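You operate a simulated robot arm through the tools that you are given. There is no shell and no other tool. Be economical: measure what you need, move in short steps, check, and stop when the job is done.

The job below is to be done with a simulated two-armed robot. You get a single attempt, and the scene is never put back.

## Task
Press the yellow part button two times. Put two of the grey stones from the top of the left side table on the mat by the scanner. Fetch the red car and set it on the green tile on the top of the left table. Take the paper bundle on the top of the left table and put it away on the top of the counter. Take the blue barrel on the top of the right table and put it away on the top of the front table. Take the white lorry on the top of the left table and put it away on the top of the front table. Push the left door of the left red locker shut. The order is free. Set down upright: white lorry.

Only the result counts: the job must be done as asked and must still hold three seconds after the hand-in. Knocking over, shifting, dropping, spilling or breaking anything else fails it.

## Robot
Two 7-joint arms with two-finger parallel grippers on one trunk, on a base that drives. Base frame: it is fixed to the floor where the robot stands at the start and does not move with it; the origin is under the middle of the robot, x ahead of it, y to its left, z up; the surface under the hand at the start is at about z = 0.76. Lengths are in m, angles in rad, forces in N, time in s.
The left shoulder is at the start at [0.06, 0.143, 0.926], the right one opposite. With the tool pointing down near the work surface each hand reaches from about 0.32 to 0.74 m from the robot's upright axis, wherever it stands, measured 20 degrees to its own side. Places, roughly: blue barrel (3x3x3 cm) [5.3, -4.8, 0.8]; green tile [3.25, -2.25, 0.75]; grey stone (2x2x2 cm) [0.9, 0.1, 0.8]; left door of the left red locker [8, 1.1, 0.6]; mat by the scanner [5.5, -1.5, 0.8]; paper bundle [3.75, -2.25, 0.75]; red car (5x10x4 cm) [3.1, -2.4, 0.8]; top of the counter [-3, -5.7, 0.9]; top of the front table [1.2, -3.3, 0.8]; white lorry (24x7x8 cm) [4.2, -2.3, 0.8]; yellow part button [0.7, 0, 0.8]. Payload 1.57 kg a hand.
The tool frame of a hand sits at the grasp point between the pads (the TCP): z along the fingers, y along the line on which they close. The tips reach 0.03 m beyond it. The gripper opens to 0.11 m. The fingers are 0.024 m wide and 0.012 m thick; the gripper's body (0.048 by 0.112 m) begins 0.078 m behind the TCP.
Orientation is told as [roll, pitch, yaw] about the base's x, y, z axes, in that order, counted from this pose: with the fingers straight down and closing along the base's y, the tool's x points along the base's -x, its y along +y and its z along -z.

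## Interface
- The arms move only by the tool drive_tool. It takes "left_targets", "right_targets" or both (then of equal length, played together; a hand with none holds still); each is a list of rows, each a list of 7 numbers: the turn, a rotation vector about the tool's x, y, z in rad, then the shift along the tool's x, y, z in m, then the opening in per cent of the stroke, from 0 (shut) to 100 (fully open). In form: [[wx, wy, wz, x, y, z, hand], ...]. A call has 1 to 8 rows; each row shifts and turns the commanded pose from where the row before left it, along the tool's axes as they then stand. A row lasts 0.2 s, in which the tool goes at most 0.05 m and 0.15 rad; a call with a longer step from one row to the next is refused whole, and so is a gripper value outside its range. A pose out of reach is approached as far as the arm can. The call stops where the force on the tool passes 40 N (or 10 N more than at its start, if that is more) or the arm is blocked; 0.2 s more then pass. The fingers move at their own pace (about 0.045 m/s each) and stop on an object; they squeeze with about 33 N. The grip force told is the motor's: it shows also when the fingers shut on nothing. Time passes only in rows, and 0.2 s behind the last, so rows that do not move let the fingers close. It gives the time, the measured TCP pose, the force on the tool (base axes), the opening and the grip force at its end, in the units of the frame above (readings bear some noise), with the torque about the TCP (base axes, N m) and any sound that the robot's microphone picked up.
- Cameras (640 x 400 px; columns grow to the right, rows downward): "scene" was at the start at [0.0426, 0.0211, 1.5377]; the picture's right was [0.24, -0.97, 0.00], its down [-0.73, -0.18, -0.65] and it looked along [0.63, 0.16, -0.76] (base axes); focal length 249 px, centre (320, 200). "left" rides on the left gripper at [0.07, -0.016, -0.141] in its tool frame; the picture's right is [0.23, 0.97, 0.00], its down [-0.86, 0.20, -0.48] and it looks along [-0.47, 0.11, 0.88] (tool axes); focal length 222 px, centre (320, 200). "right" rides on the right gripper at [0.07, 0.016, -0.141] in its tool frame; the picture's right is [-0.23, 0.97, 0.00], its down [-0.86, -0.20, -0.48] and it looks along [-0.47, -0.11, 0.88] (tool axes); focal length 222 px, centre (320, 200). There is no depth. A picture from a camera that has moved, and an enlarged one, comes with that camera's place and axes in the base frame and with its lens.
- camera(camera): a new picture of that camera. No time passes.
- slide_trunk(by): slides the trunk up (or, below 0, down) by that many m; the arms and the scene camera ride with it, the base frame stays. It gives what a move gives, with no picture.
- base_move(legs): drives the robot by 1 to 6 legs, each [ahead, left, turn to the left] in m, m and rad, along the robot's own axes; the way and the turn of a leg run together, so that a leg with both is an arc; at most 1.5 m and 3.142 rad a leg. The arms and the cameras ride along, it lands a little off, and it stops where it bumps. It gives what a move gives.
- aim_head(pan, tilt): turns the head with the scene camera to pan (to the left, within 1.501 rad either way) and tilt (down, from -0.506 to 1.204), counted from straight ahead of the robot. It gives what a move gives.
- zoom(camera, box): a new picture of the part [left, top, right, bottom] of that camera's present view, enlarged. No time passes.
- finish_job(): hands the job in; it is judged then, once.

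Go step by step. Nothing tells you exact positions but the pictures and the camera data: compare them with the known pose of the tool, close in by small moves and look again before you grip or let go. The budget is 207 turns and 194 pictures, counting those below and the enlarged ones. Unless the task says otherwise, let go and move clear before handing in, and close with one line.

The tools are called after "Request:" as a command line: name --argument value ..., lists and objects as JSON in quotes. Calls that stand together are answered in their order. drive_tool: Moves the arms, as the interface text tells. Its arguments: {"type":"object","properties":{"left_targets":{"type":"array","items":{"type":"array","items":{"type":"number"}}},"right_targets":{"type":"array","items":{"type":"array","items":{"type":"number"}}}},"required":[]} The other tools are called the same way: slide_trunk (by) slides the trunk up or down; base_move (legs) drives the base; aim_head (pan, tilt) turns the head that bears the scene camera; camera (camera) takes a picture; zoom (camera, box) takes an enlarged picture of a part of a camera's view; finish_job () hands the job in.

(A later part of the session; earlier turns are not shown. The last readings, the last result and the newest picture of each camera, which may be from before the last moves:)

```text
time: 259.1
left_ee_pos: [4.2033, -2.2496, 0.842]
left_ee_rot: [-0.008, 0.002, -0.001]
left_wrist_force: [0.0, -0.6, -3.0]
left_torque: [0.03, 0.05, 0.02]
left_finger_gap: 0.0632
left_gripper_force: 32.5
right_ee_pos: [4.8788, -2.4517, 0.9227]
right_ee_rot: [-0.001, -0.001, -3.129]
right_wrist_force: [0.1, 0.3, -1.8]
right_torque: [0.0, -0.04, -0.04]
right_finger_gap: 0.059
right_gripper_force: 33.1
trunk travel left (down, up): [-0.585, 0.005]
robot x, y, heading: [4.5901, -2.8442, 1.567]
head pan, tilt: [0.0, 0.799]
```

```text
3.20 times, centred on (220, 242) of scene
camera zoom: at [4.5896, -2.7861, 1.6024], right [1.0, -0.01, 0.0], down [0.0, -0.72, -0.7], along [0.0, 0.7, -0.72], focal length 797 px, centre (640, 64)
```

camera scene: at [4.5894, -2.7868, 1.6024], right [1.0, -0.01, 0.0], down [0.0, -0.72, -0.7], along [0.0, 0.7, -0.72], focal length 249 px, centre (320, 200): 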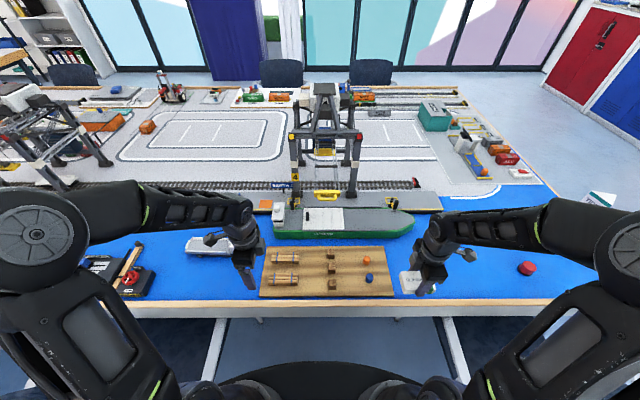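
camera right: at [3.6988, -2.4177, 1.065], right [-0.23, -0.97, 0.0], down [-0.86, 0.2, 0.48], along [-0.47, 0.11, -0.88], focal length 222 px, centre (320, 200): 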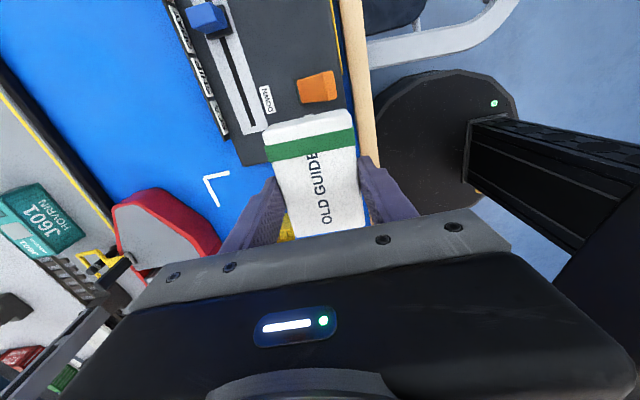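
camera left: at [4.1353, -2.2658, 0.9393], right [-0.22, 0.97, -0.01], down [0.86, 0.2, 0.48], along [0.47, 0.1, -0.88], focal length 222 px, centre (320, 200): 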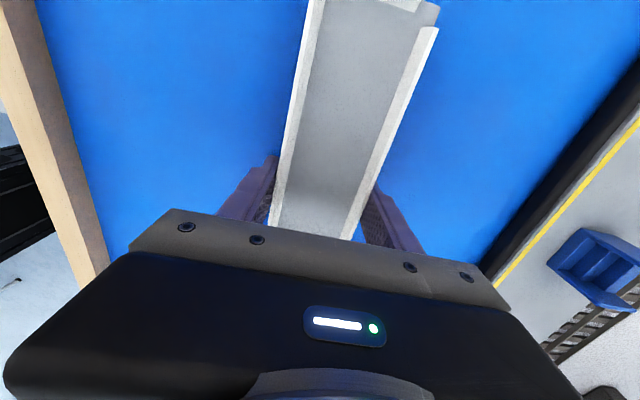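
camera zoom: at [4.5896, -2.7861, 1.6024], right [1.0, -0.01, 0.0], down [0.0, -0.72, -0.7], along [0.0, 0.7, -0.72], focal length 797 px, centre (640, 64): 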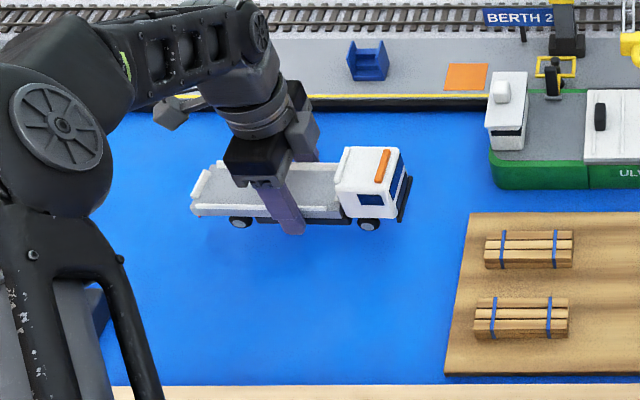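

It hangs level. Lifting, pulling it in, then I back out and go to the front table's inner edge.

Request:
drive_tool --left_targets '[[0, 0, 0, 0, 0, -0.045, 35], [0, 0, 0, 0, 0, -0.045, 35], [0, 0, 0, -0.028, -0.038, 0, 35], [0, 0, 0, -0.028, -0.038, 0, 35], [0, 0, 0, -0.028, -0.038, 0, 35], [0, 0, 0, -0.028, -0.038, 0, 35], [0, 0, 0, -0.028, -0.038, 0, 35]]'

Request:
base_move --legs '[[-0.46, 0, 0], [0, 0, 1.57], [1.4, 0, 0]]'

Request:
aim_head --pan 0.0 --tilt 0.5

Request:
camera --camera "scene"

```text
time: 260.7
left_ee_pos: [4.3432, -2.4427, 0.9354]
left_ee_rot: [-0.008, 0.003, 0.0]
left_wrist_force: [0.5, 0.5, -3.7]
left_torque: [0.01, 0.08, 0.0]
left_finger_gap: 0.063
left_gripper_force: 33.2
right_ee_pos: [4.8786, -2.451, 0.923]
right_ee_rot: [0.0, 0.001, -3.127]
right_wrist_force: [0.6, 0.4, -1.8]
right_torque: [0.01, 0.01, 0.02]
right_finger_gap: 0.0594
right_gripper_force: 33.7
trunk travel left (down, up): [-0.585, 0.005]
robot x, y, heading: [4.5974, -2.8382, 1.564]
head pan, tilt: [0.0, 0.799]
```

```text
time: 273.9
left_ee_pos: [2.7904, -3.5269, 0.935]
left_ee_rot: [-0.009, 0.002, 1.549]
left_wrist_force: [-0.6, 0.2, -2.2]
left_torque: [-0.07, 0.01, -0.04]
left_finger_gap: 0.0629
left_gripper_force: 33.6
right_ee_pos: [2.8106, -2.9904, 0.9224]
right_ee_rot: [0.0, 0.001, -1.575]
right_wrist_force: [-0.8, -0.1, -0.1]
right_torque: [0.04, -0.03, 0.0]
right_finger_gap: 0.0587
right_gripper_force: 32.7
trunk travel left (down, up): [-0.585, 0.005]
robot x, y, heading: [3.1969, -3.2805, 3.117]
head pan, tilt: [0.0, 0.799]
```

```text
time: 274.7
left_ee_pos: [2.7892, -3.5265, 0.9348]
left_ee_rot: [-0.01, 0.001, 1.55]
left_wrist_force: [-1.2, -0.1, -2.6]
left_torque: [-0.12, 0.0, -0.01]
left_finger_gap: 0.0627
left_gripper_force: 32.8
right_ee_pos: [2.8115, -2.9904, 0.924]
right_ee_rot: [-0.001, -0.001, -1.573]
right_wrist_force: [-0.5, 0.4, -1.3]
right_torque: [0.01, 0.01, 0.03]
right_finger_gap: 0.0589
right_gripper_force: 33.4
trunk travel left (down, up): [-0.585, 0.005]
robot x, y, heading: [3.1931, -3.284, 3.116]
head pan, tilt: [0.0, 0.499]
```

```text
109 pictures are left
camera scene: at [3.1299, -3.2803, 1.6283], right [0.02, 1.0, 0.0], down [0.48, -0.01, -0.88], along [-0.88, 0.02, -0.48], focal length 249 px, centre (320, 200)
```

scene: 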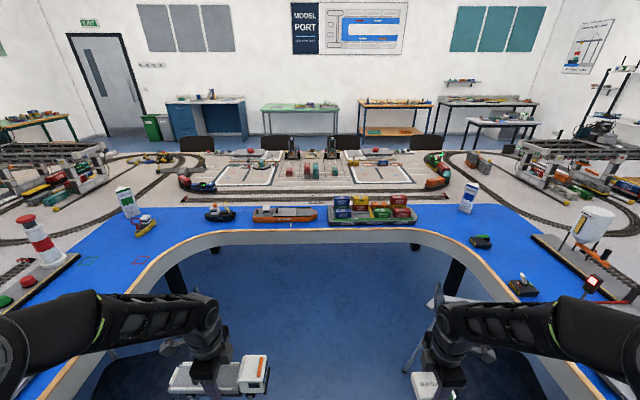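

The front table's inner edge is at x≈1.94 with a free blue strip before the ships. I come closer to measure it.

Request:
base_move --legs '[[0.78, 0, 0.025]]'

Request:
aim_head --pan 0.0 --tilt 0.85

Request:
camera --camera "scene"

```text
time: 278.8
left_ee_pos: [2.0311, -3.5318, 0.935]
left_ee_rot: [-0.008, 0.002, 1.578]
left_wrist_force: [0.2, 0.6, -3.4]
left_torque: [-0.05, 0.0, -0.03]
left_finger_gap: 0.0628
left_gripper_force: 33.4
right_ee_pos: [2.0355, -2.9952, 0.9223]
right_ee_rot: [0.0, -0.001, -1.545]
right_wrist_force: [-0.4, 0.3, -1.0]
right_torque: [-0.02, 0.01, 0.0]
right_finger_gap: 0.0589
right_gripper_force: 33.3
trunk travel left (down, up): [-0.585, 0.005]
robot x, y, heading: [2.424, -3.2778, -3.138]
head pan, tilt: [0.0, 0.499]
```

```text
time: 279.6
left_ee_pos: [2.0318, -3.5317, 0.9353]
left_ee_rot: [-0.009, 0.0, 1.579]
left_wrist_force: [0.3, -0.2, -3.1]
left_torque: [-0.06, 0.0, -0.01]
left_finger_gap: 0.0628
left_gripper_force: 33.0
right_ee_pos: [2.0346, -2.9953, 0.9223]
right_ee_rot: [0.0, 0.0, -1.544]
right_wrist_force: [-0.5, 0.3, -0.3]
right_torque: [0.01, 0.01, 0.01]
right_finger_gap: 0.0593
right_gripper_force: 33.3
trunk travel left (down, up): [-0.585, 0.005]
robot x, y, heading: [2.4279, -3.2789, -3.136]
head pan, tilt: [0.0, 0.85]
```

```text
108 pictures are left
camera scene: at [2.3762, -3.2748, 1.5984], right [-0.01, 1.0, 0.0], down [0.75, 0.0, -0.66], along [-0.66, 0.0, -0.75], focal length 249 px, centre (320, 200)
```

scene: 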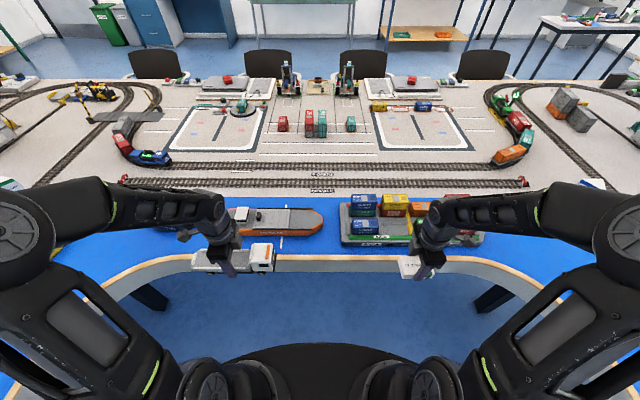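

The strip before the ships is too narrow; I look at the free blue patches right of the container ship and left of the tug.

Request:
aim_head --pan -0.5 --tilt 0.8

Request:
camera --camera "scene"

Request:
aim_head --pan 0.6 --tilt 0.8

Request:
camera --camera "scene"

```text
time: 280.6
left_ee_pos: [2.0311, -3.5317, 0.9348]
left_ee_rot: [-0.009, 0.002, 1.579]
left_wrist_force: [1.0, 0.8, -2.9]
left_torque: [-0.06, 0.01, -0.02]
left_finger_gap: 0.0629
left_gripper_force: 32.8
right_ee_pos: [2.0362, -2.9949, 0.9235]
right_ee_rot: [0.0, 0.0, -1.546]
right_wrist_force: [0.6, 0.5, -0.9]
right_torque: [-0.03, -0.01, -0.02]
right_finger_gap: 0.0591
right_gripper_force: 32.6
trunk travel left (down, up): [-0.585, 0.005]
robot x, y, heading: [2.4255, -3.2796, -3.133]
head pan, tilt: [-0.499, 0.799]
```

```text
107 pictures are left
camera scene: at [2.3835, -3.2362, 1.6024], right [0.47, 0.88, 0.0], down [0.63, -0.34, -0.7], along [-0.61, 0.33, -0.72], focal length 249 px, centre (320, 200)
```

scene: 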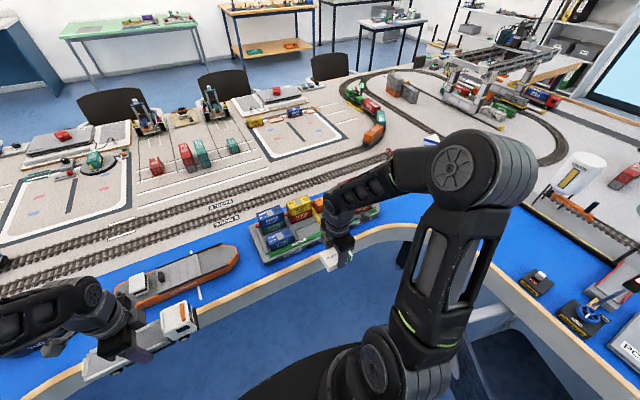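

```text
time: 281.9
left_ee_pos: [2.031, -3.5319, 0.9357]
left_ee_rot: [-0.008, 0.0, 1.58]
left_wrist_force: [-0.5, -0.3, -2.2]
left_torque: [-0.05, -0.02, 0.0]
left_finger_gap: 0.0629
left_gripper_force: 33.2
right_ee_pos: [2.0355, -2.9961, 0.9237]
right_ee_rot: [0.002, 0.0, -1.545]
right_wrist_force: [0.2, 0.4, -1.3]
right_torque: [0.0, -0.03, 0.01]
right_finger_gap: 0.0591
right_gripper_force: 32.7
trunk travel left (down, up): [-0.585, 0.005]
robot x, y, heading: [2.4277, -3.2786, -3.134]
head pan, tilt: [0.6, 0.799]
```

```text
106 pictures are left
camera scene: at [2.3882, -3.3202, 1.6024], right [-0.57, 0.82, 0.0], down [0.59, 0.41, -0.7], along [-0.57, -0.4, -0.72], focal length 249 px, centre (320, 200)
```

scene: 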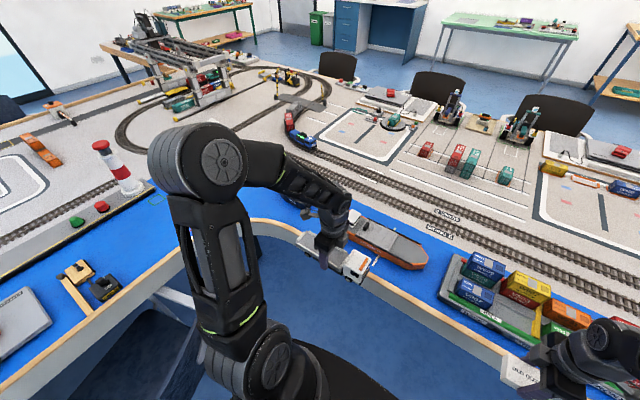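

Near the left corner (y≈−4.1) there may be a free blue patch reachable by the left hand. I shift that way, keep the hand right, and look.

Request:
base_move --legs '[[0.08, 0.22, 0]]'

Request:
drive_tool --left_targets '[[0, 0, 0, -0.04, 0, 0, 35], [0, 0, 0, -0.04, 0, 0, 35], [0, 0, 0, -0.04, 0, 0, 35], [0, 0, 0, -0.04, 0, 0, 35], [0, 0, 0, 0, 0, -0.03, 35]]'

Request:
aim_head --pan 0.75 --tilt 0.75

Request:
camera --camera "scene"

```text
time: 283.6
left_ee_pos: [1.9581, -3.7362, 0.9337]
left_ee_rot: [-0.01, 0.0, 1.576]
left_wrist_force: [-0.3, -0.7, -3.0]
left_torque: [-0.05, -0.03, 0.01]
left_finger_gap: 0.0626
left_gripper_force: 33.2
right_ee_pos: [1.9628, -3.199, 0.9228]
right_ee_rot: [0.0, 0.002, -1.546]
right_wrist_force: [-0.4, -0.6, -0.3]
right_torque: [0.01, 0.01, 0.03]
right_finger_gap: 0.0591
right_gripper_force: 33.0
trunk travel left (down, up): [-0.585, 0.005]
robot x, y, heading: [2.3563, -3.4846, -3.139]
head pan, tilt: [0.6, 0.799]
stopped in leg 1: the robot was blocked; the commanded pose is now the measured one
```

```text
time: 284.8
left_ee_pos: [1.9583, -3.5758, 0.9649]
left_ee_rot: [-0.009, 0.002, 1.577]
left_wrist_force: [0.2, 0.5, -2.4]
left_torque: [-0.05, -0.01, -0.01]
left_finger_gap: 0.0627
left_gripper_force: 32.8
right_ee_pos: [1.9635, -3.1976, 0.9229]
right_ee_rot: [0.0, 0.001, -1.546]
right_wrist_force: [-0.2, -0.6, -1.1]
right_torque: [0.01, 0.03, 0.02]
right_finger_gap: 0.059
right_gripper_force: 33.5
trunk travel left (down, up): [-0.585, 0.005]
robot x, y, heading: [2.3539, -3.4786, -3.14]
head pan, tilt: [0.6, 0.799]
```

```text
time: 285.5
left_ee_pos: [1.9576, -3.5763, 0.9642]
left_ee_rot: [-0.007, 0.002, 1.579]
left_wrist_force: [0.6, -0.8, -3.4]
left_torque: [-0.09, -0.02, 0.02]
left_finger_gap: 0.0626
left_gripper_force: 33.0
right_ee_pos: [1.9633, -3.1981, 0.922]
right_ee_rot: [0.001, 0.001, -1.546]
right_wrist_force: [0.6, 0.2, -0.8]
right_torque: [-0.01, 0.04, 0.02]
right_finger_gap: 0.059
right_gripper_force: 32.5
trunk travel left (down, up): [-0.585, 0.005]
robot x, y, heading: [2.3547, -3.4813, -3.141]
head pan, tilt: [0.75, 0.75]
```

```text
105 pictures are left
camera scene: at [2.3214, -3.5349, 1.6064], right [-0.68, 0.73, 0.0], down [0.5, 0.47, -0.73], along [-0.53, -0.5, -0.68], focal length 249 px, centre (320, 200)
```

scene: 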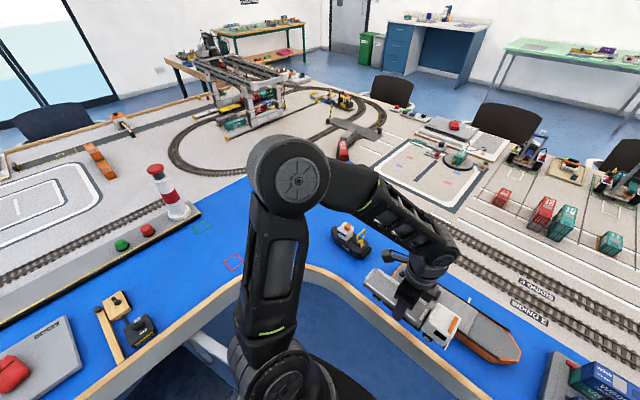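

I was blocked on the left (probably a chair leg), so I ease right a few cm. The free patch is around (1.80,−4.08) between tug and yellow boat; I move ahead slightly and turn the lorry along x.

Request:
base_move --legs '[[0, -0.05, 0], [0.1, 0, 0]]'

Request:
drive_tool --left_targets '[[0, 0, -0.145, 0, 0, 0, 35], [0, 0, -0.145, 0, 0, 0, 35], [0, 0, -0.145, 0, 0, 0, 35], [0, 0, -0.145, 0, 0, 0, 35], [0, 0, -0.145, 0, 0, 0, 35], [0, 0, -0.145, 0, 0, 0, 35], [0, 0, -0.145, 0, 0, 0, 35], [0, 0, -0.145, 0, 0, 0, 35]]'

Request:
drive_tool --left_targets '[[0, 0, -0.145, 0, 0, 0, 35], [0, 0, -0.145, 0, 0, 0, 35], [0, 0, -0.115, 0, 0, 0, 35], [0, 0, 0, 0, 0.045, 0, 35], [0, 0, 0, 0, 0.045, 0, 35], [0, 0, 0, 0, 0.045, 0, 35], [0, 0, 0, 0, 0.045, 0, 35]]'

Request:
camera --camera "left"

Request:
camera --camera "scene"

```text
time: 287.2
left_ee_pos: [1.856, -3.5263, 0.9642]
left_ee_rot: [-0.011, 0.001, 1.579]
left_wrist_force: [-1.3, 0.6, -2.3]
left_torque: [-0.1, 0.0, 0.01]
left_finger_gap: 0.0629
left_gripper_force: 33.6
right_ee_pos: [1.8642, -3.1491, 0.9223]
right_ee_rot: [0.001, 0.0, -1.546]
right_wrist_force: [-0.8, 0.0, -1.4]
right_torque: [0.03, -0.03, 0.04]
right_finger_gap: 0.0591
right_gripper_force: 33.0
trunk travel left (down, up): [-0.585, 0.005]
robot x, y, heading: [2.2512, -3.4315, -3.14]
head pan, tilt: [0.75, 0.75]
```

```text
time: 289.0
left_ee_pos: [1.8584, -3.5251, 0.9653]
left_ee_rot: [-0.001, 0.009, 2.742]
left_wrist_force: [0.0, -0.8, -2.5]
left_torque: [-0.02, -0.05, 0.02]
left_finger_gap: 0.0626
left_gripper_force: 33.4
right_ee_pos: [1.8646, -3.1485, 0.9225]
right_ee_rot: [0.0, -0.001, -1.543]
right_wrist_force: [-0.2, -0.2, -0.8]
right_torque: [-0.02, -0.01, 0.03]
right_finger_gap: 0.0593
right_gripper_force: 33.1
trunk travel left (down, up): [-0.585, 0.005]
robot x, y, heading: [2.2577, -3.4309, -3.136]
head pan, tilt: [0.75, 0.75]
```

```text
time: 290.6
left_ee_pos: [1.8573, -3.7057, 0.964]
left_ee_rot: [0.0, 0.007, -3.141]
left_wrist_force: [0.3, 0.1, -2.7]
left_torque: [0.02, -0.06, -0.01]
left_finger_gap: 0.0627
left_gripper_force: 33.2
right_ee_pos: [1.8632, -3.1489, 0.9238]
right_ee_rot: [0.0, -0.001, -1.547]
right_wrist_force: [-0.8, -0.5, -1.1]
right_torque: [0.02, 0.02, 0.01]
right_finger_gap: 0.0591
right_gripper_force: 32.9
trunk travel left (down, up): [-0.585, 0.005]
robot x, y, heading: [2.2531, -3.4325, -3.136]
head pan, tilt: [0.75, 0.75]
```

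```text
104 pictures are left
camera left: at [1.9257, -3.689, 1.1058], right [0.23, -0.97, 0.0], down [-0.86, -0.2, 0.47], along [-0.46, -0.11, -0.88], focal length 222 px, centre (320, 200)
```

left: 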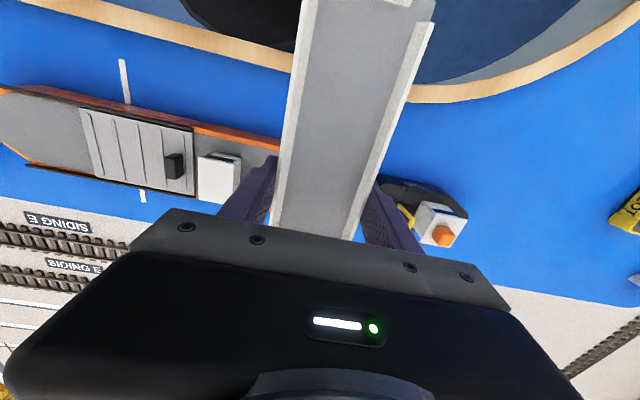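

```text
103 pictures are left
camera scene: at [2.2219, -3.4859, 1.6064], right [-0.69, 0.73, 0.0], down [0.5, 0.47, -0.73], along [-0.53, -0.5, -0.68], focal length 249 px, centre (320, 200)
```

scene: 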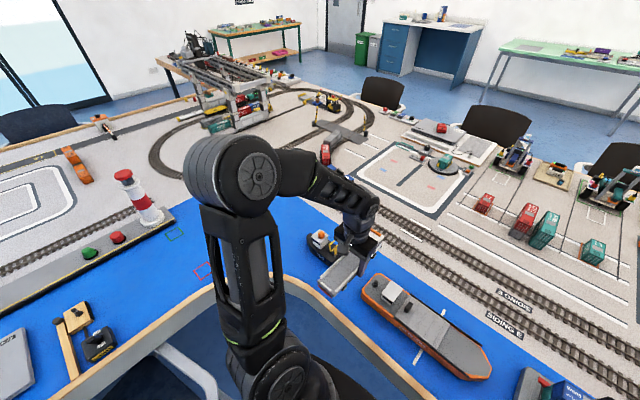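

The patch y −4.00…−4.25, x 1.66–1.98 is free. Carrying the lorry to about (1.84,−4.11).

Request:
drive_tool --left_targets '[[0, 0, 0, -0.002, 0.045, 0, 35], [0, 0, 0, -0.002, 0.045, 0, 35], [0, 0, 0, -0.002, 0.045, 0, 35], [0, 0, 0, -0.002, 0.045, 0, 35], [0, 0, 0, -0.002, 0.045, 0, 35], [0, 0, 0, -0.002, 0.045, 0.015, 35], [0, 0, 0, -0.002, 0.045, 0.015, 35], [0, 0, 0, -0.002, 0.045, 0.015, 35]]'

Request:
drive_tool --left_targets '[[0, 0, 0, 0, 0.04, 0, 35], [0, 0, 0, 0, 0, 0.02, 35], [0, 0, 0, 0, 0, 0, 35]]'

Request:
camera --camera "left"

Request:
camera --camera "scene"

```text
time: 292.4
left_ee_pos: [1.8437, -4.0662, 0.9171]
left_ee_rot: [-0.001, 0.008, -3.142]
left_wrist_force: [-0.2, -0.1, -3.2]
left_torque: [-0.02, -0.05, 0.04]
left_finger_gap: 0.0628
left_gripper_force: 32.4
right_ee_pos: [1.8622, -3.1492, 0.9223]
right_ee_rot: [0.002, 0.001, -1.546]
right_wrist_force: [-0.2, -0.3, -0.1]
right_torque: [0.03, 0.0, -0.02]
right_finger_gap: 0.0594
right_gripper_force: 32.7
trunk travel left (down, up): [-0.585, 0.005]
robot x, y, heading: [2.2517, -3.4345, -3.133]
head pan, tilt: [0.75, 0.75]
```

```text
time: 293.2
left_ee_pos: [1.8442, -4.1058, 0.8996]
left_ee_rot: [0.0, 0.007, -3.139]
left_wrist_force: [-0.1, -0.6, -2.8]
left_torque: [-0.02, -0.07, 0.01]
left_finger_gap: 0.0627
left_gripper_force: 32.5
right_ee_pos: [1.8649, -3.1484, 0.9224]
right_ee_rot: [-0.001, -0.001, -1.546]
right_wrist_force: [-0.2, 0.1, -0.5]
right_torque: [0.0, -0.04, 0.01]
right_finger_gap: 0.0593
right_gripper_force: 32.9
trunk travel left (down, up): [-0.585, 0.005]
robot x, y, heading: [2.2558, -3.4339, -3.141]
head pan, tilt: [0.75, 0.75]
```

```text
102 pictures are left
camera left: at [1.912, -4.0893, 1.0414], right [0.23, -0.97, 0.0], down [-0.86, -0.2, 0.47], along [-0.46, -0.11, -0.88], focal length 222 px, centre (320, 200)
```

left: 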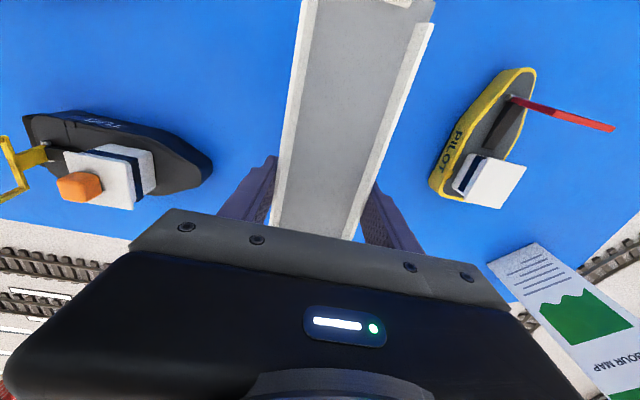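

```text
101 pictures are left
camera scene: at [2.2219, -3.4861, 1.6064], right [-0.69, 0.73, 0.0], down [0.5, 0.47, -0.73], along [-0.53, -0.5, -0.68], focal length 249 px, centre (320, 200)
```

scene: 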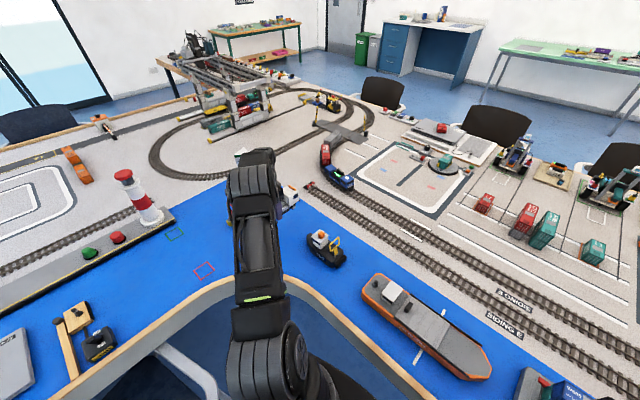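

The lorry is between tug and pilot boat with room to both sides. Lowering it.

Request:
drive_tool --left_targets '[[0, 0, 0, 0, 0, 0.04, 35], [0, 0, 0, 0, 0, 0.04, 35], [0, 0, 0, 0, 0, 0.012, 35], [0, 0, 0, 0, 0, 0.005, 35], [0, 0, 0, 0, 0, 0.004, 35], [0, 0, 0, 0, 0, 0, 35]]'

Request:
camera --camera "left"

```text
time: 294.6
left_ee_pos: [1.8431, -4.1057, 0.7991]
left_ee_rot: [0.001, 0.009, -3.14]
left_wrist_force: [0.0, -0.1, -2.7]
left_torque: [0.0, -0.06, 0.0]
left_finger_gap: 0.0628
left_gripper_force: 33.1
right_ee_pos: [1.8634, -3.1488, 0.923]
right_ee_rot: [0.0, 0.001, -1.545]
right_wrist_force: [0.8, -0.2, -0.2]
right_torque: [0.01, 0.0, 0.0]
right_finger_gap: 0.0592
right_gripper_force: 33.4
trunk travel left (down, up): [-0.585, 0.005]
robot x, y, heading: [2.2579, -3.4329, -3.135]
head pan, tilt: [0.75, 0.75]
```

```text
100 pictures are left
camera left: at [1.912, -4.09, 0.9416], right [0.23, -0.97, 0.0], down [-0.86, -0.2, 0.47], along [-0.46, -0.11, -0.88], focal length 222 px, centre (320, 200)
```

left: 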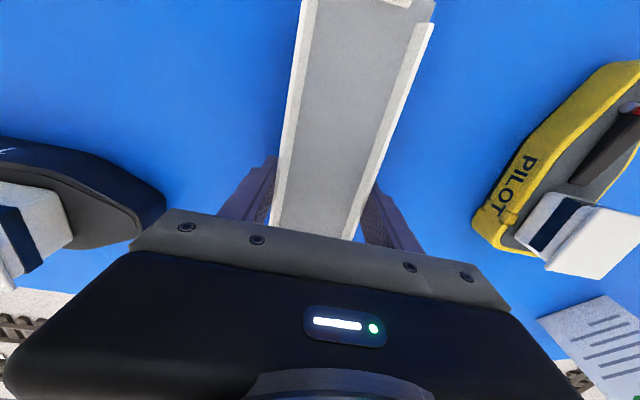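

Request:
drive_tool --left_targets '[[0, 0, 0, 0, 0, 0.002, 35], [0, 0, 0, 0, 0, 0.002, 35], [0, 0, 0, 0, 0, 0, 35]]'

```text
time: 295.4
left_ee_pos: [1.8441, -4.1058, 0.797]
left_ee_rot: [0.003, 0.005, -3.137]
left_wrist_force: [-0.3, -1.2, 9.3]
left_torque: [0.37, 0.98, 0.15]
left_finger_gap: 0.0627
left_gripper_force: 33.5
right_ee_pos: [1.8639, -3.1491, 0.9229]
right_ee_rot: [-0.001, -0.001, -1.545]
right_wrist_force: [-0.7, -0.8, -0.4]
right_torque: [0.01, -0.02, -0.01]
right_finger_gap: 0.059
right_gripper_force: 33.0
trunk travel left (down, up): [-0.585, 0.005]
robot x, y, heading: [2.2583, -3.4329, -3.137]
head pan, tilt: [0.75, 0.75]
```

Contact with the surface; releasing and rising.

Request:
drive_tool --left_targets '[[0, 0, 0, 0, 0, 0, 75], [0, 0, 0, 0, 0, 0, 75], [0, 0, 0, 0, 0, -0.02, 75], [0, 0, 0, 0, 0, -0.04, 75], [0, 0, 0, 0, 0, -0.04, 75], [0, 0, 0, 0, 0, -0.04, 75]]'

Request:
camera --camera "left"

```text
time: 296.8
left_ee_pos: [1.8426, -4.1051, 0.9386]
left_ee_rot: [0.003, 0.009, -3.14]
left_wrist_force: [0.1, 0.3, 0.3]
left_torque: [0.01, -0.04, 0.02]
left_finger_gap: 0.0827
left_gripper_force: 0.1
right_ee_pos: [1.8644, -3.148, 0.9228]
right_ee_rot: [0.0, 0.0, -1.547]
right_wrist_force: [0.2, -0.3, -1.0]
right_torque: [-0.03, -0.04, 0.0]
right_finger_gap: 0.0592
right_gripper_force: 33.1
trunk travel left (down, up): [-0.585, 0.005]
robot x, y, heading: [2.2551, -3.4293, -3.139]
head pan, tilt: [0.75, 0.75]
```

```text
99 pictures are left
camera left: at [1.9096, -4.0887, 1.0794], right [0.23, -0.97, 0.0], down [-0.86, -0.2, 0.47], along [-0.46, -0.11, -0.88], focal length 222 px, centre (320, 200)
```

left: 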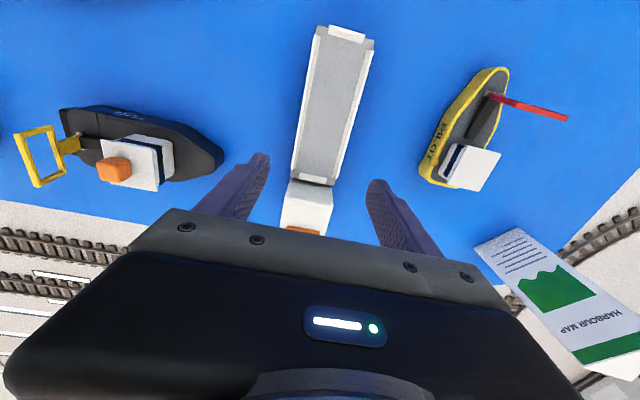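

The lorry stands upright on the front table. Next the barrel: tuck the left hand and drive backwards out of the aisle, then sideways to the right table's end.

Request:
drive_tool --left_targets '[[0, 0, 0, 0, -0.045, 0, 75], [0, 0, 0, 0, -0.045, 0, 75], [0, 0, 0, 0, -0.045, 0, 75], [0, 0, 0, 0, -0.045, 0, 50], [0, 0, 0, 0, -0.045, 0, 50], [0, 0, 0, 0, -0.045, 0, 50], [0, 0, 0, 0, -0.045, 0, 50], [0, 0, 0, 0, -0.045, 0, 50]]'

Request:
base_move --legs '[[0, -0.15, 0], [-1.4, 0, 0], [-1.4, 0, 0], [-1.4, 0, 0]]'

```text
time: 298.6
left_ee_pos: [1.8417, -3.7464, 0.9362]
left_ee_rot: [0.002, 0.009, -3.138]
left_wrist_force: [-0.6, -0.5, 0.0]
left_torque: [0.0, 0.01, 0.01]
left_finger_gap: 0.055
left_gripper_force: 0.2
right_ee_pos: [1.8641, -3.1473, 0.9237]
right_ee_rot: [-0.001, -0.001, -1.546]
right_wrist_force: [-0.7, 0.4, -0.3]
right_torque: [0.0, -0.02, 0.02]
right_finger_gap: 0.0592
right_gripper_force: 33.4
trunk travel left (down, up): [-0.585, 0.005]
robot x, y, heading: [2.2554, -3.4321, -3.134]
head pan, tilt: [0.75, 0.75]
```

```text
time: 319.6
left_ee_pos: [6.0394, -3.4866, 0.9357]
left_ee_rot: [0.001, 0.009, -3.118]
left_wrist_force: [0.2, 0.5, 0.0]
left_torque: [-0.02, 0.01, -0.01]
left_finger_gap: 0.0551
left_gripper_force: 0.1
right_ee_pos: [6.0442, -2.8867, 0.9222]
right_ee_rot: [0.001, 0.0, -1.522]
right_wrist_force: [0.4, -0.6, -1.0]
right_torque: [0.03, 0.02, -0.04]
right_finger_gap: 0.059
right_gripper_force: 32.4
trunk travel left (down, up): [-0.585, 0.005]
robot x, y, heading: [6.4415, -3.1615, -3.113]
head pan, tilt: [0.75, 0.75]
```

I look back down the aisle to check that the chair I touched wasn't moved, then go sideways toward the barrel.

Request:
aim_head --pan 0.0 --tilt 0.35

Request:
camera --camera "scene"

Request:
base_move --legs '[[0, 0, -0.025], [0, 1.45, 0]]'

Request:
aim_head --pan 0.0 --tilt 0.75

Request:
camera --camera "scene"

```text
time: 320.7
left_ee_pos: [6.0393, -3.4874, 0.9361]
left_ee_rot: [0.002, 0.009, -3.116]
left_wrist_force: [-0.2, -0.2, -0.1]
left_torque: [0.0, -0.02, -0.03]
left_finger_gap: 0.0549
left_gripper_force: 0.2
right_ee_pos: [6.0442, -2.8874, 0.9225]
right_ee_rot: [0.0, 0.002, -1.523]
right_wrist_force: [0.7, 0.4, -1.6]
right_torque: [-0.02, -0.01, 0.01]
right_finger_gap: 0.0593
right_gripper_force: 32.7
trunk travel left (down, up): [-0.585, 0.005]
robot x, y, heading: [6.4414, -3.1585, -3.111]
head pan, tilt: [0.0, 0.351]
```

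```text
98 pictures are left
camera scene: at [6.3779, -3.1599, 1.642], right [-0.03, 1.0, 0.0], down [0.34, 0.01, -0.94], along [-0.94, -0.03, -0.34], focal length 249 px, centre (320, 200)
```

scene: 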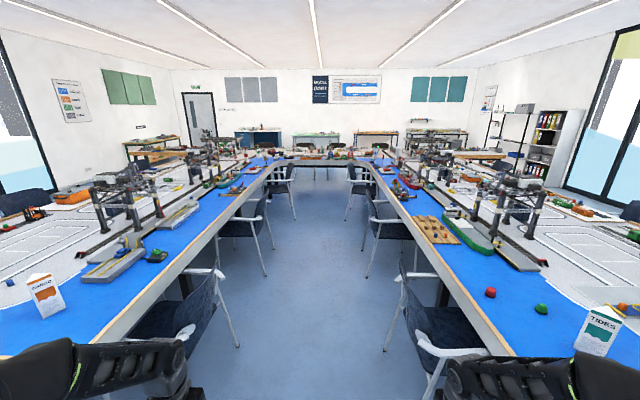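

```text
time: 328.4
left_ee_pos: [6.0281, -4.9382, 0.9359]
left_ee_rot: [0.002, 0.007, 3.132]
left_wrist_force: [-0.1, 0.0, -0.5]
left_torque: [0.0, 0.04, 0.01]
left_finger_gap: 0.055
left_gripper_force: 0.0
right_ee_pos: [6.055, -4.3399, 0.9225]
right_ee_rot: [0.0, 0.0, -1.558]
right_wrist_force: [0.0, 0.2, -1.6]
right_torque: [-0.02, 0.03, 0.0]
right_finger_gap: 0.0594
right_gripper_force: 32.8
trunk travel left (down, up): [-0.585, 0.005]
robot x, y, heading: [6.4427, -4.6256, 3.134]
head pan, tilt: [0.0, 0.351]
```

```text
time: 329.2
left_ee_pos: [6.0275, -4.9388, 0.935]
left_ee_rot: [0.001, 0.009, 3.134]
left_wrist_force: [0.7, 0.3, 0.7]
left_torque: [-0.01, -0.03, -0.01]
left_finger_gap: 0.0551
left_gripper_force: 0.1
right_ee_pos: [6.0542, -4.339, 0.9233]
right_ee_rot: [0.001, 0.001, -1.558]
right_wrist_force: [0.2, -0.2, -0.8]
right_torque: [0.0, -0.04, -0.03]
right_finger_gap: 0.0589
right_gripper_force: 33.0
trunk travel left (down, up): [-0.585, 0.005]
robot x, y, heading: [6.4447, -4.6246, 3.138]
head pan, tilt: [0.0, 0.75]
```

```text
97 pictures are left
camera scene: at [6.3879, -4.6238, 1.6065], right [0.01, 1.0, 0.0], down [0.68, 0.0, -0.73], along [-0.73, 0.0, -0.68], focal length 249 px, centre (320, 200)
```

scene: 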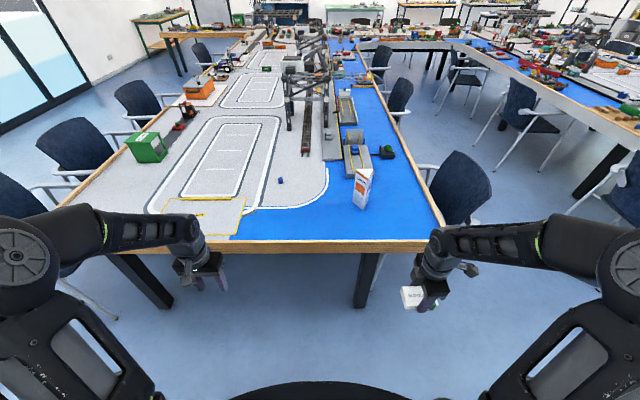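

The barrel is near (5.335,−4.834). I approach the table end so that the left hand can reach it.

Request:
base_move --legs '[[0, 0.065, 0], [0.3, 0, 0], [0.09, 0, 0]]'

Request:
camera --camera "left"

Request:
camera --camera "right"

Request:
camera --camera "scene"

```text
time: 332.6
left_ee_pos: [5.6314, -5.0017, 0.9345]
left_ee_rot: [0.0, 0.01, 3.135]
left_wrist_force: [0.7, 0.5, -0.3]
left_torque: [-0.01, -0.02, 0.02]
left_finger_gap: 0.0551
left_gripper_force: 0.0
right_ee_pos: [5.6585, -4.4032, 0.922]
right_ee_rot: [0.002, 0.002, -1.554]
right_wrist_force: [-1.1, 0.1, -1.2]
right_torque: [-0.01, -0.02, -0.01]
right_finger_gap: 0.0591
right_gripper_force: 32.9
trunk travel left (down, up): [-0.585, 0.005]
robot x, y, heading: [6.0516, -4.6913, 3.139]
head pan, tilt: [0.0, 0.75]
```

```text
96 pictures are left
camera left: at [5.6996, -4.986, 1.0776], right [0.22, -0.98, 0.0], down [-0.86, -0.19, 0.47], along [-0.46, -0.11, -0.88], focal length 222 px, centre (320, 200)
```

left: 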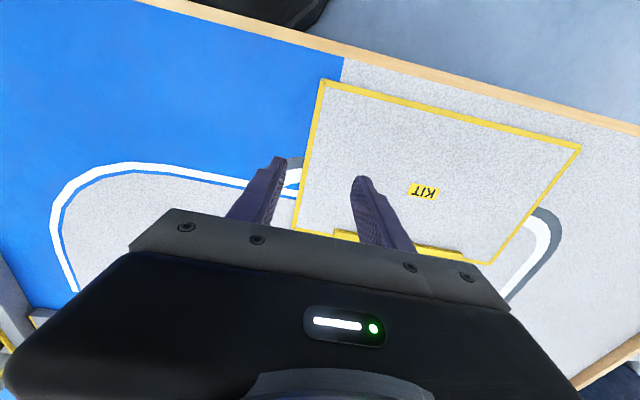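

```text
95 pictures are left
camera right: at [5.6739, -4.3336, 1.0639], right [0.98, -0.21, 0.0], down [-0.19, -0.86, 0.48], along [-0.1, -0.47, -0.88], focal length 222 px, centre (320, 200)
```

right: 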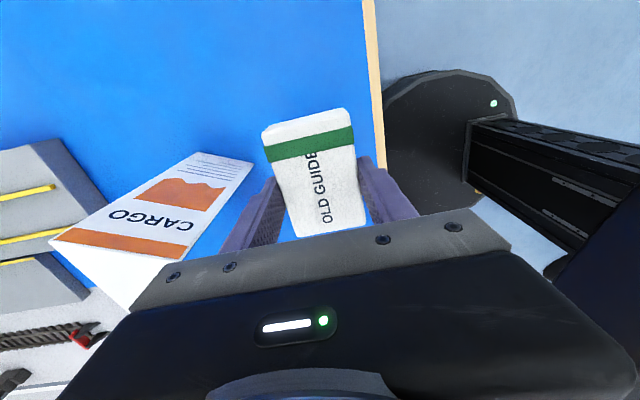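

```text
94 pictures are left
camera scene: at [5.9913, -4.6866, 1.6063], right [0.0, 1.0, 0.0], down [0.68, 0.0, -0.73], along [-0.73, 0.0, -0.68], focal length 249 px, centre (320, 200)
```

scene: 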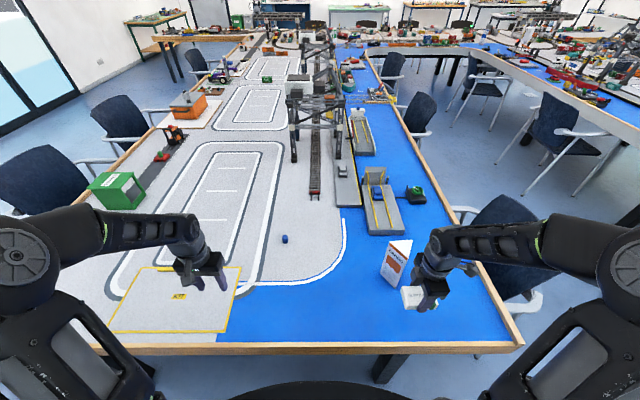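

Barrel at ≈(5.34,−4.833). Moving the left hand over it.

Request:
drive_tool --left_targets '[[0, 0, 0, -0.04, -0.023, 0.012, 50], [0, 0, 0, -0.04, -0.023, 0.012, 50], [0, 0, 0, -0.04, -0.023, 0.012, 50], [0, 0, 0, -0.04, -0.023, 0.012, 50], [0, 0, 0, -0.04, -0.023, 0.012, 50], [0, 0, 0, -0.04, -0.023, 0, 50], [0, 0, 0, -0.035, -0.023, 0, 50]]'

Request:
camera --camera "left"

```text
time: 334.2
left_ee_pos: [5.3571, -4.8369, 0.875]
left_ee_rot: [0.002, 0.013, 3.135]
left_wrist_force: [-0.7, -0.8, -0.2]
left_torque: [-0.01, -0.04, 0.01]
left_finger_gap: 0.0549
left_gripper_force: 0.1
right_ee_pos: [5.6596, -4.4023, 0.9223]
right_ee_rot: [0.001, -0.001, -1.554]
right_wrist_force: [0.3, -0.1, -0.7]
right_torque: [0.03, -0.04, 0.01]
right_finger_gap: 0.0592
right_gripper_force: 33.1
trunk travel left (down, up): [-0.585, 0.005]
robot x, y, heading: [6.0475, -4.6893, 3.139]
head pan, tilt: [0.0, 0.75]
```

```text
93 pictures are left
camera left: at [5.4256, -4.8216, 1.0168], right [0.22, -0.98, 0.0], down [-0.86, -0.19, 0.47], along [-0.46, -0.11, -0.88], focal length 222 px, centre (320, 200)
```

left: 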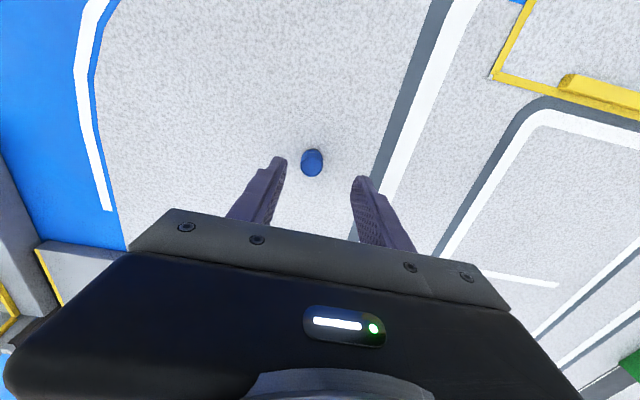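

Request:
drive_tool --left_targets '[[0, 0, 0, -0.012, -0.005, 0.03, 50], [0, 0, 0, 0, 0, 0.03, 50], [0, 0, 0, 0, 0, 0.018, 50], [0, 0, 0, 0, 0, 0, 10], [0, 0, 0, 0, 0, 0, 10], [0, 0, 0, 0, 0, 0, 10], [0, 0, 0, 0, 0, 0, 10]]'

Request:
zoom --camera "left" --box '[200, 80, 440, 230]'

```text
time: 335.8
left_ee_pos: [5.3525, -4.8364, 0.7948]
left_ee_rot: [0.003, 0.008, 3.133]
left_wrist_force: [-0.4, -0.5, 0.6]
left_torque: [0.05, 0.0, -0.01]
left_finger_gap: 0.0224
left_gripper_force: 32.9
left hand out of reach, approached as far as the arm can: row 3
right_ee_pos: [5.6594, -4.4043, 0.9237]
right_ee_rot: [0.0, 0.001, -1.554]
right_wrist_force: [-0.1, -0.1, -0.4]
right_torque: [-0.01, 0.01, -0.03]
right_finger_gap: 0.0591
right_gripper_force: 32.8
trunk travel left (down, up): [-0.585, 0.005]
robot x, y, heading: [6.049, -4.6902, 3.137]
head pan, tilt: [0.0, 0.75]
```

```text
2.67 times, centred on (320, 155) of left
camera zoom: at [5.4213, -4.8186, 0.9376], right [0.22, -0.98, 0.0], down [-0.86, -0.19, 0.47], along [-0.46, -0.11, -0.88], focal length 592 px, centre (320, 320)
```

zoom: 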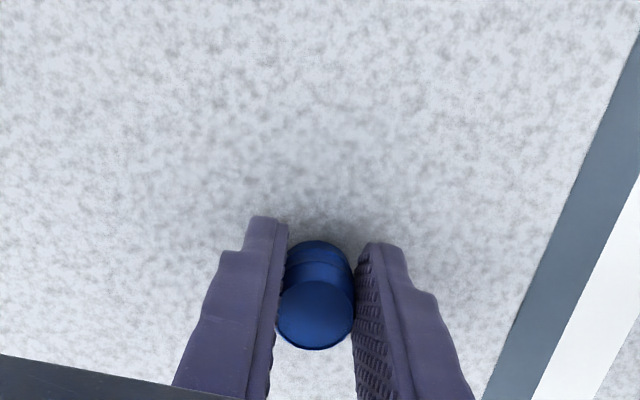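

The barrel is held. Lift, tuck in, and drive back round into the aisle.

Request:
drive_tool --left_targets '[[0, 0, 0, 0, 0, -0.045, 8], [0, 0, 0, 0.02, 0, -0.045, 8], [0, 0, 0, 0.045, 0, -0.02, 8], [0, 0, 0, 0.045, 0, -0.02, 8], [0, 0, 0, 0.045, 0, 0, 8], [0, 0, 0, 0.045, 0, 0, 8], [0, 0, 0, 0.045, 0, 0, 8], [0, 0, 0, 0.03, 0, 0, 8]]'

Request:
base_move --legs '[[-0.42, 0, 0], [0, -1.42, 0]]'

Request:
zoom --camera "left" --box '[200, 80, 440, 230]'

```text
time: 337.6
left_ee_pos: [5.6256, -4.8387, 0.9276]
left_ee_rot: [0.001, 0.007, 3.134]
left_wrist_force: [0.4, 0.4, -1.3]
left_torque: [0.01, 0.02, -0.02]
left_finger_gap: 0.022
left_gripper_force: 33.4
right_ee_pos: [5.6606, -4.4031, 0.9233]
right_ee_rot: [0.001, 0.0, -1.556]
right_wrist_force: [0.1, 0.0, -0.9]
right_torque: [0.0, 0.0, -0.02]
right_finger_gap: 0.0593
right_gripper_force: 32.7
trunk travel left (down, up): [-0.585, 0.005]
robot x, y, heading: [6.0462, -4.6856, 3.138]
head pan, tilt: [0.0, 0.75]
```

```text
time: 346.9
left_ee_pos: [6.0527, -3.4114, 0.9283]
left_ee_rot: [0.001, 0.008, 3.133]
left_wrist_force: [0.5, -0.4, -0.1]
left_torque: [0.0, -0.01, 0.01]
left_finger_gap: 0.0224
left_gripper_force: 32.6
right_ee_pos: [6.0878, -2.975, 0.9214]
right_ee_rot: [-0.001, 0.0, -1.558]
right_wrist_force: [0.3, 0.5, -0.5]
right_torque: [0.03, -0.02, -0.02]
right_finger_gap: 0.0592
right_gripper_force: 33.0
trunk travel left (down, up): [-0.585, 0.005]
robot x, y, heading: [6.4778, -3.2612, 3.136]
head pan, tilt: [0.0, 0.75]
```

```text
2.67 times, centred on (320, 155) of left
camera zoom: at [6.1205, -3.3937, 1.0695], right [0.22, -0.98, 0.0], down [-0.86, -0.19, 0.47], along [-0.46, -0.11, -0.88], focal length 592 px, centre (320, 320)
```

zoom: 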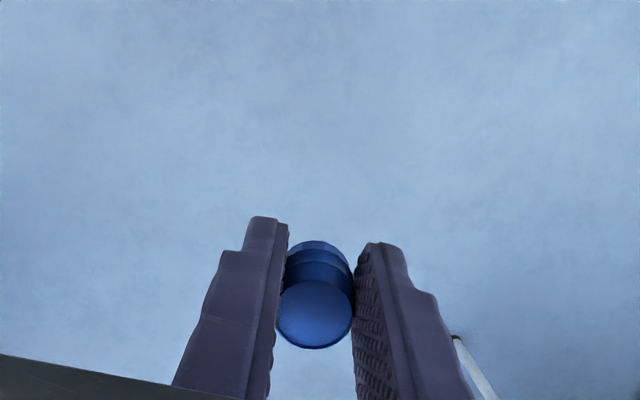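

Held well. Driving down the aisle again.

Request:
base_move --legs '[[1.4, 0, 0], [1.4, 0, 0]]'

```text
time: 360.5
left_ee_pos: [3.2392, -3.3893, 0.9274]
left_ee_rot: [0.001, 0.009, 3.135]
left_wrist_force: [-0.2, -0.2, 0.1]
left_torque: [-0.04, -0.05, 0.01]
left_finger_gap: 0.0225
left_gripper_force: 32.9
right_ee_pos: [3.2729, -2.9548, 0.9229]
right_ee_rot: [0.001, 0.001, -1.553]
right_wrist_force: [0.5, 0.7, -1.1]
right_torque: [0.01, -0.04, 0.03]
right_finger_gap: 0.0589
right_gripper_force: 32.8
trunk travel left (down, up): [-0.585, 0.005]
robot x, y, heading: [3.6644, -3.2406, 3.134]
head pan, tilt: [0.0, 0.75]
```

Request:
base_move --legs '[[1.3, 0.05, 0]]'

Request:
aim_head --pan 0.1 --tilt 0.9

Request:
camera --camera "scene"

Request:
camera --camera "left"

```text
time: 367.0
left_ee_pos: [1.9466, -3.4118, 0.9268]
left_ee_rot: [0.002, 0.008, 3.114]
left_wrist_force: [-0.4, 0.4, 0.5]
left_torque: [0.0, 0.03, -0.01]
left_finger_gap: 0.0224
left_gripper_force: 33.1
right_ee_pos: [1.9889, -2.978, 0.9227]
right_ee_rot: [0.001, 0.001, -1.576]
right_wrist_force: [0.6, -0.1, -0.4]
right_torque: [-0.01, 0.02, -0.04]
right_finger_gap: 0.0592
right_gripper_force: 33.3
trunk travel left (down, up): [-0.585, 0.005]
robot x, y, heading: [2.3707, -3.2726, 3.115]
head pan, tilt: [0.0, 0.75]
```

```text
time: 367.7
left_ee_pos: [1.9464, -3.4129, 0.9267]
left_ee_rot: [0.001, 0.01, 3.115]
left_wrist_force: [-0.1, -0.3, 0.1]
left_torque: [0.0, -0.02, -0.02]
left_finger_gap: 0.0223
left_gripper_force: 33.1
right_ee_pos: [1.9891, -2.9791, 0.9221]
right_ee_rot: [-0.002, 0.0, -1.576]
right_wrist_force: [0.6, -0.3, -1.3]
right_torque: [0.03, -0.02, 0.0]
right_finger_gap: 0.0592
right_gripper_force: 33.2
trunk travel left (down, up): [-0.585, 0.005]
robot x, y, heading: [2.3723, -3.2712, 3.12]
head pan, tilt: [0.099, 0.901]
```

```text
90 pictures are left
camera scene: at [2.3241, -3.2768, 1.5945], right [-0.07, 1.0, 0.0], down [0.78, 0.06, -0.62], along [-0.62, -0.05, -0.78], focal length 249 px, centre (320, 200)
```

scene: 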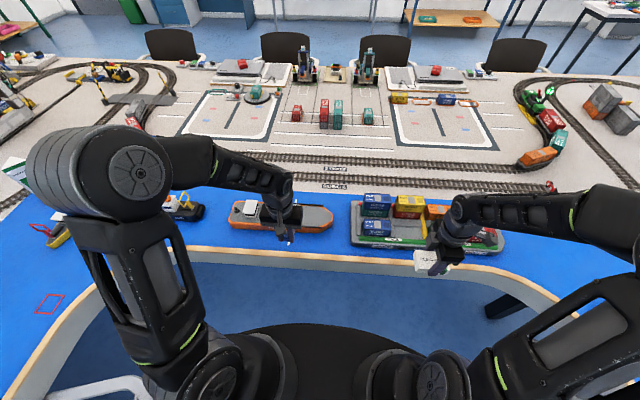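

```text
89 pictures are left
camera left: at [2.0143, -3.3977, 1.0695], right [0.2, -0.98, 0.0], down [-0.86, -0.17, 0.47], along [-0.46, -0.1, -0.88], focal length 222 px, centre (320, 200)
```

left: 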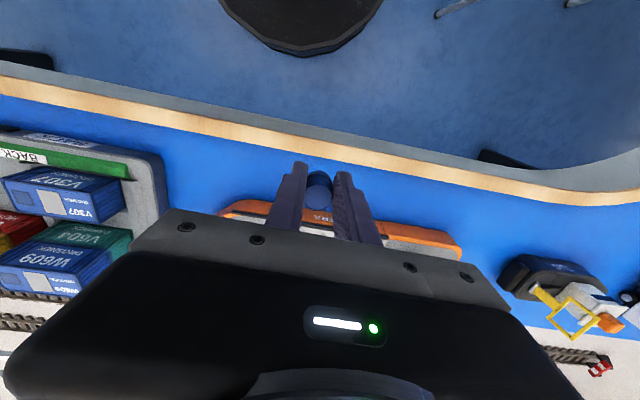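

Between the barge and the container ship there is a free gap at y≈−3.245 on the blue strip. I move the barrel there, x≈1.87.

Request:
drive_tool --left_targets '[[0, 0, 0, -0.0186, -0.0415, 0, 8], [0, 0, 0, -0.0186, -0.0415, 0, 8], [0, 0, 0, -0.0186, -0.0415, 0, 8], [0, 0, 0, -0.0186, -0.0415, 0, 8], [0, 0, 0, 0, 0, 0.03, 8], [0, 0, 0, 0, 0, 0.03, 8], [0, 0, 0, 0, 0, 0, 8]]'

Request:
camera --camera "left"

Request:
zoom --camera "scene" --box '[240, 180, 400, 280]'

```text
time: 369.3
left_ee_pos: [1.877, -3.2436, 0.8665]
left_ee_rot: [0.003, 0.011, 3.114]
left_wrist_force: [0.1, 0.5, -0.2]
left_torque: [-0.03, -0.01, 0.01]
left_finger_gap: 0.0224
left_gripper_force: 33.2
right_ee_pos: [1.99, -2.9792, 0.9225]
right_ee_rot: [0.001, 0.0, -1.577]
right_wrist_force: [-0.5, -0.1, -1.5]
right_torque: [0.01, 0.0, 0.0]
right_finger_gap: 0.0591
right_gripper_force: 33.3
trunk travel left (down, up): [-0.585, 0.005]
robot x, y, heading: [2.3739, -3.2733, 3.117]
head pan, tilt: [0.099, 0.901]
```

```text
88 pictures are left
camera left: at [1.9452, -3.2302, 1.0084], right [0.2, -0.98, 0.0], down [-0.86, -0.17, 0.47], along [-0.46, -0.1, -0.88], focal length 222 px, centre (320, 200)
```

left: 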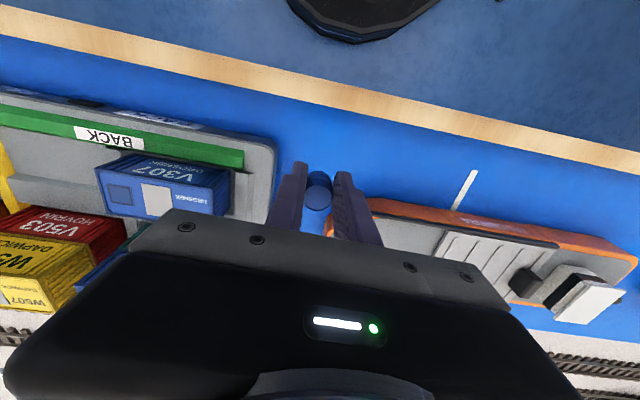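

```text
4.00 times, centred on (320, 230) of scene
camera zoom: at [2.3244, -3.2771, 1.5945], right [-0.07, 1.0, 0.0], down [0.78, 0.06, -0.62], along [-0.62, -0.05, -0.78], focal length 997 px, centre (320, 80)
```

zoom: 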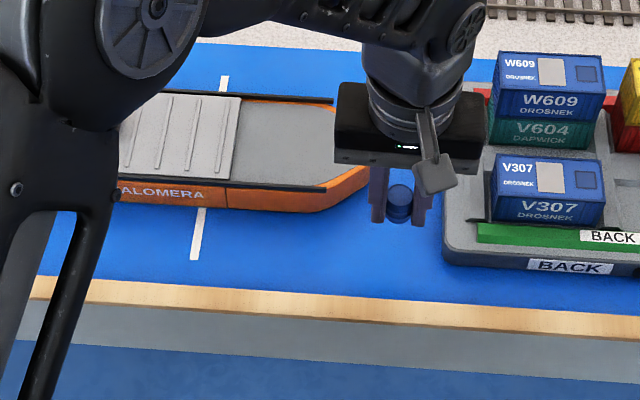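

Clear below; lowering and releasing the barrel.

Request:
drive_tool --left_targets '[[0, 0, 0, 0, 0, 0.035, 8], [0, 0, 0, 0, 0, 0.028, 8], [0, 0, 0, 0, 0, 0.006, 8], [0, 0, 0, 0, 0, 0.003, 8], [0, 0, 0, 0, 0, 0, 8]]'

Request:
zoom --camera "scene" --box '[280, 200, 380, 262]'

```text
time: 370.5
left_ee_pos: [1.8763, -3.2445, 0.7975]
left_ee_rot: [-0.001, 0.004, 3.114]
left_wrist_force: [2.3, -4.1, 28.1]
left_torque: [-0.12, 0.11, 0.04]
left_finger_gap: 0.0223
left_gripper_force: 33.6
right_ee_pos: [1.991, -2.9792, 0.9234]
right_ee_rot: [-0.003, -0.001, -1.575]
right_wrist_force: [0.1, -1.0, -0.6]
right_torque: [0.01, 0.0, -0.02]
right_finger_gap: 0.0592
right_gripper_force: 32.6
trunk travel left (down, up): [-0.585, 0.005]
robot x, y, heading: [2.372, -3.2735, 3.115]
head pan, tilt: [0.099, 0.901]
```

```text
6.40 times, centred on (330, 231) of scene
camera zoom: at [2.3268, -3.2775, 1.5949], right [-0.07, 1.0, 0.0], down [0.78, 0.06, -0.62], along [-0.62, -0.05, -0.78], focal length 1594 px, centre (256, 2)
```

zoom: 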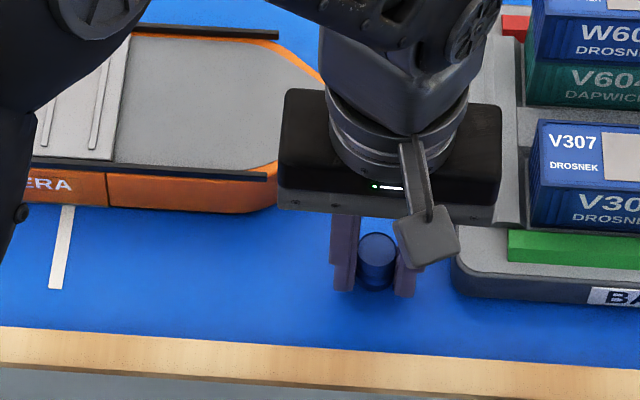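

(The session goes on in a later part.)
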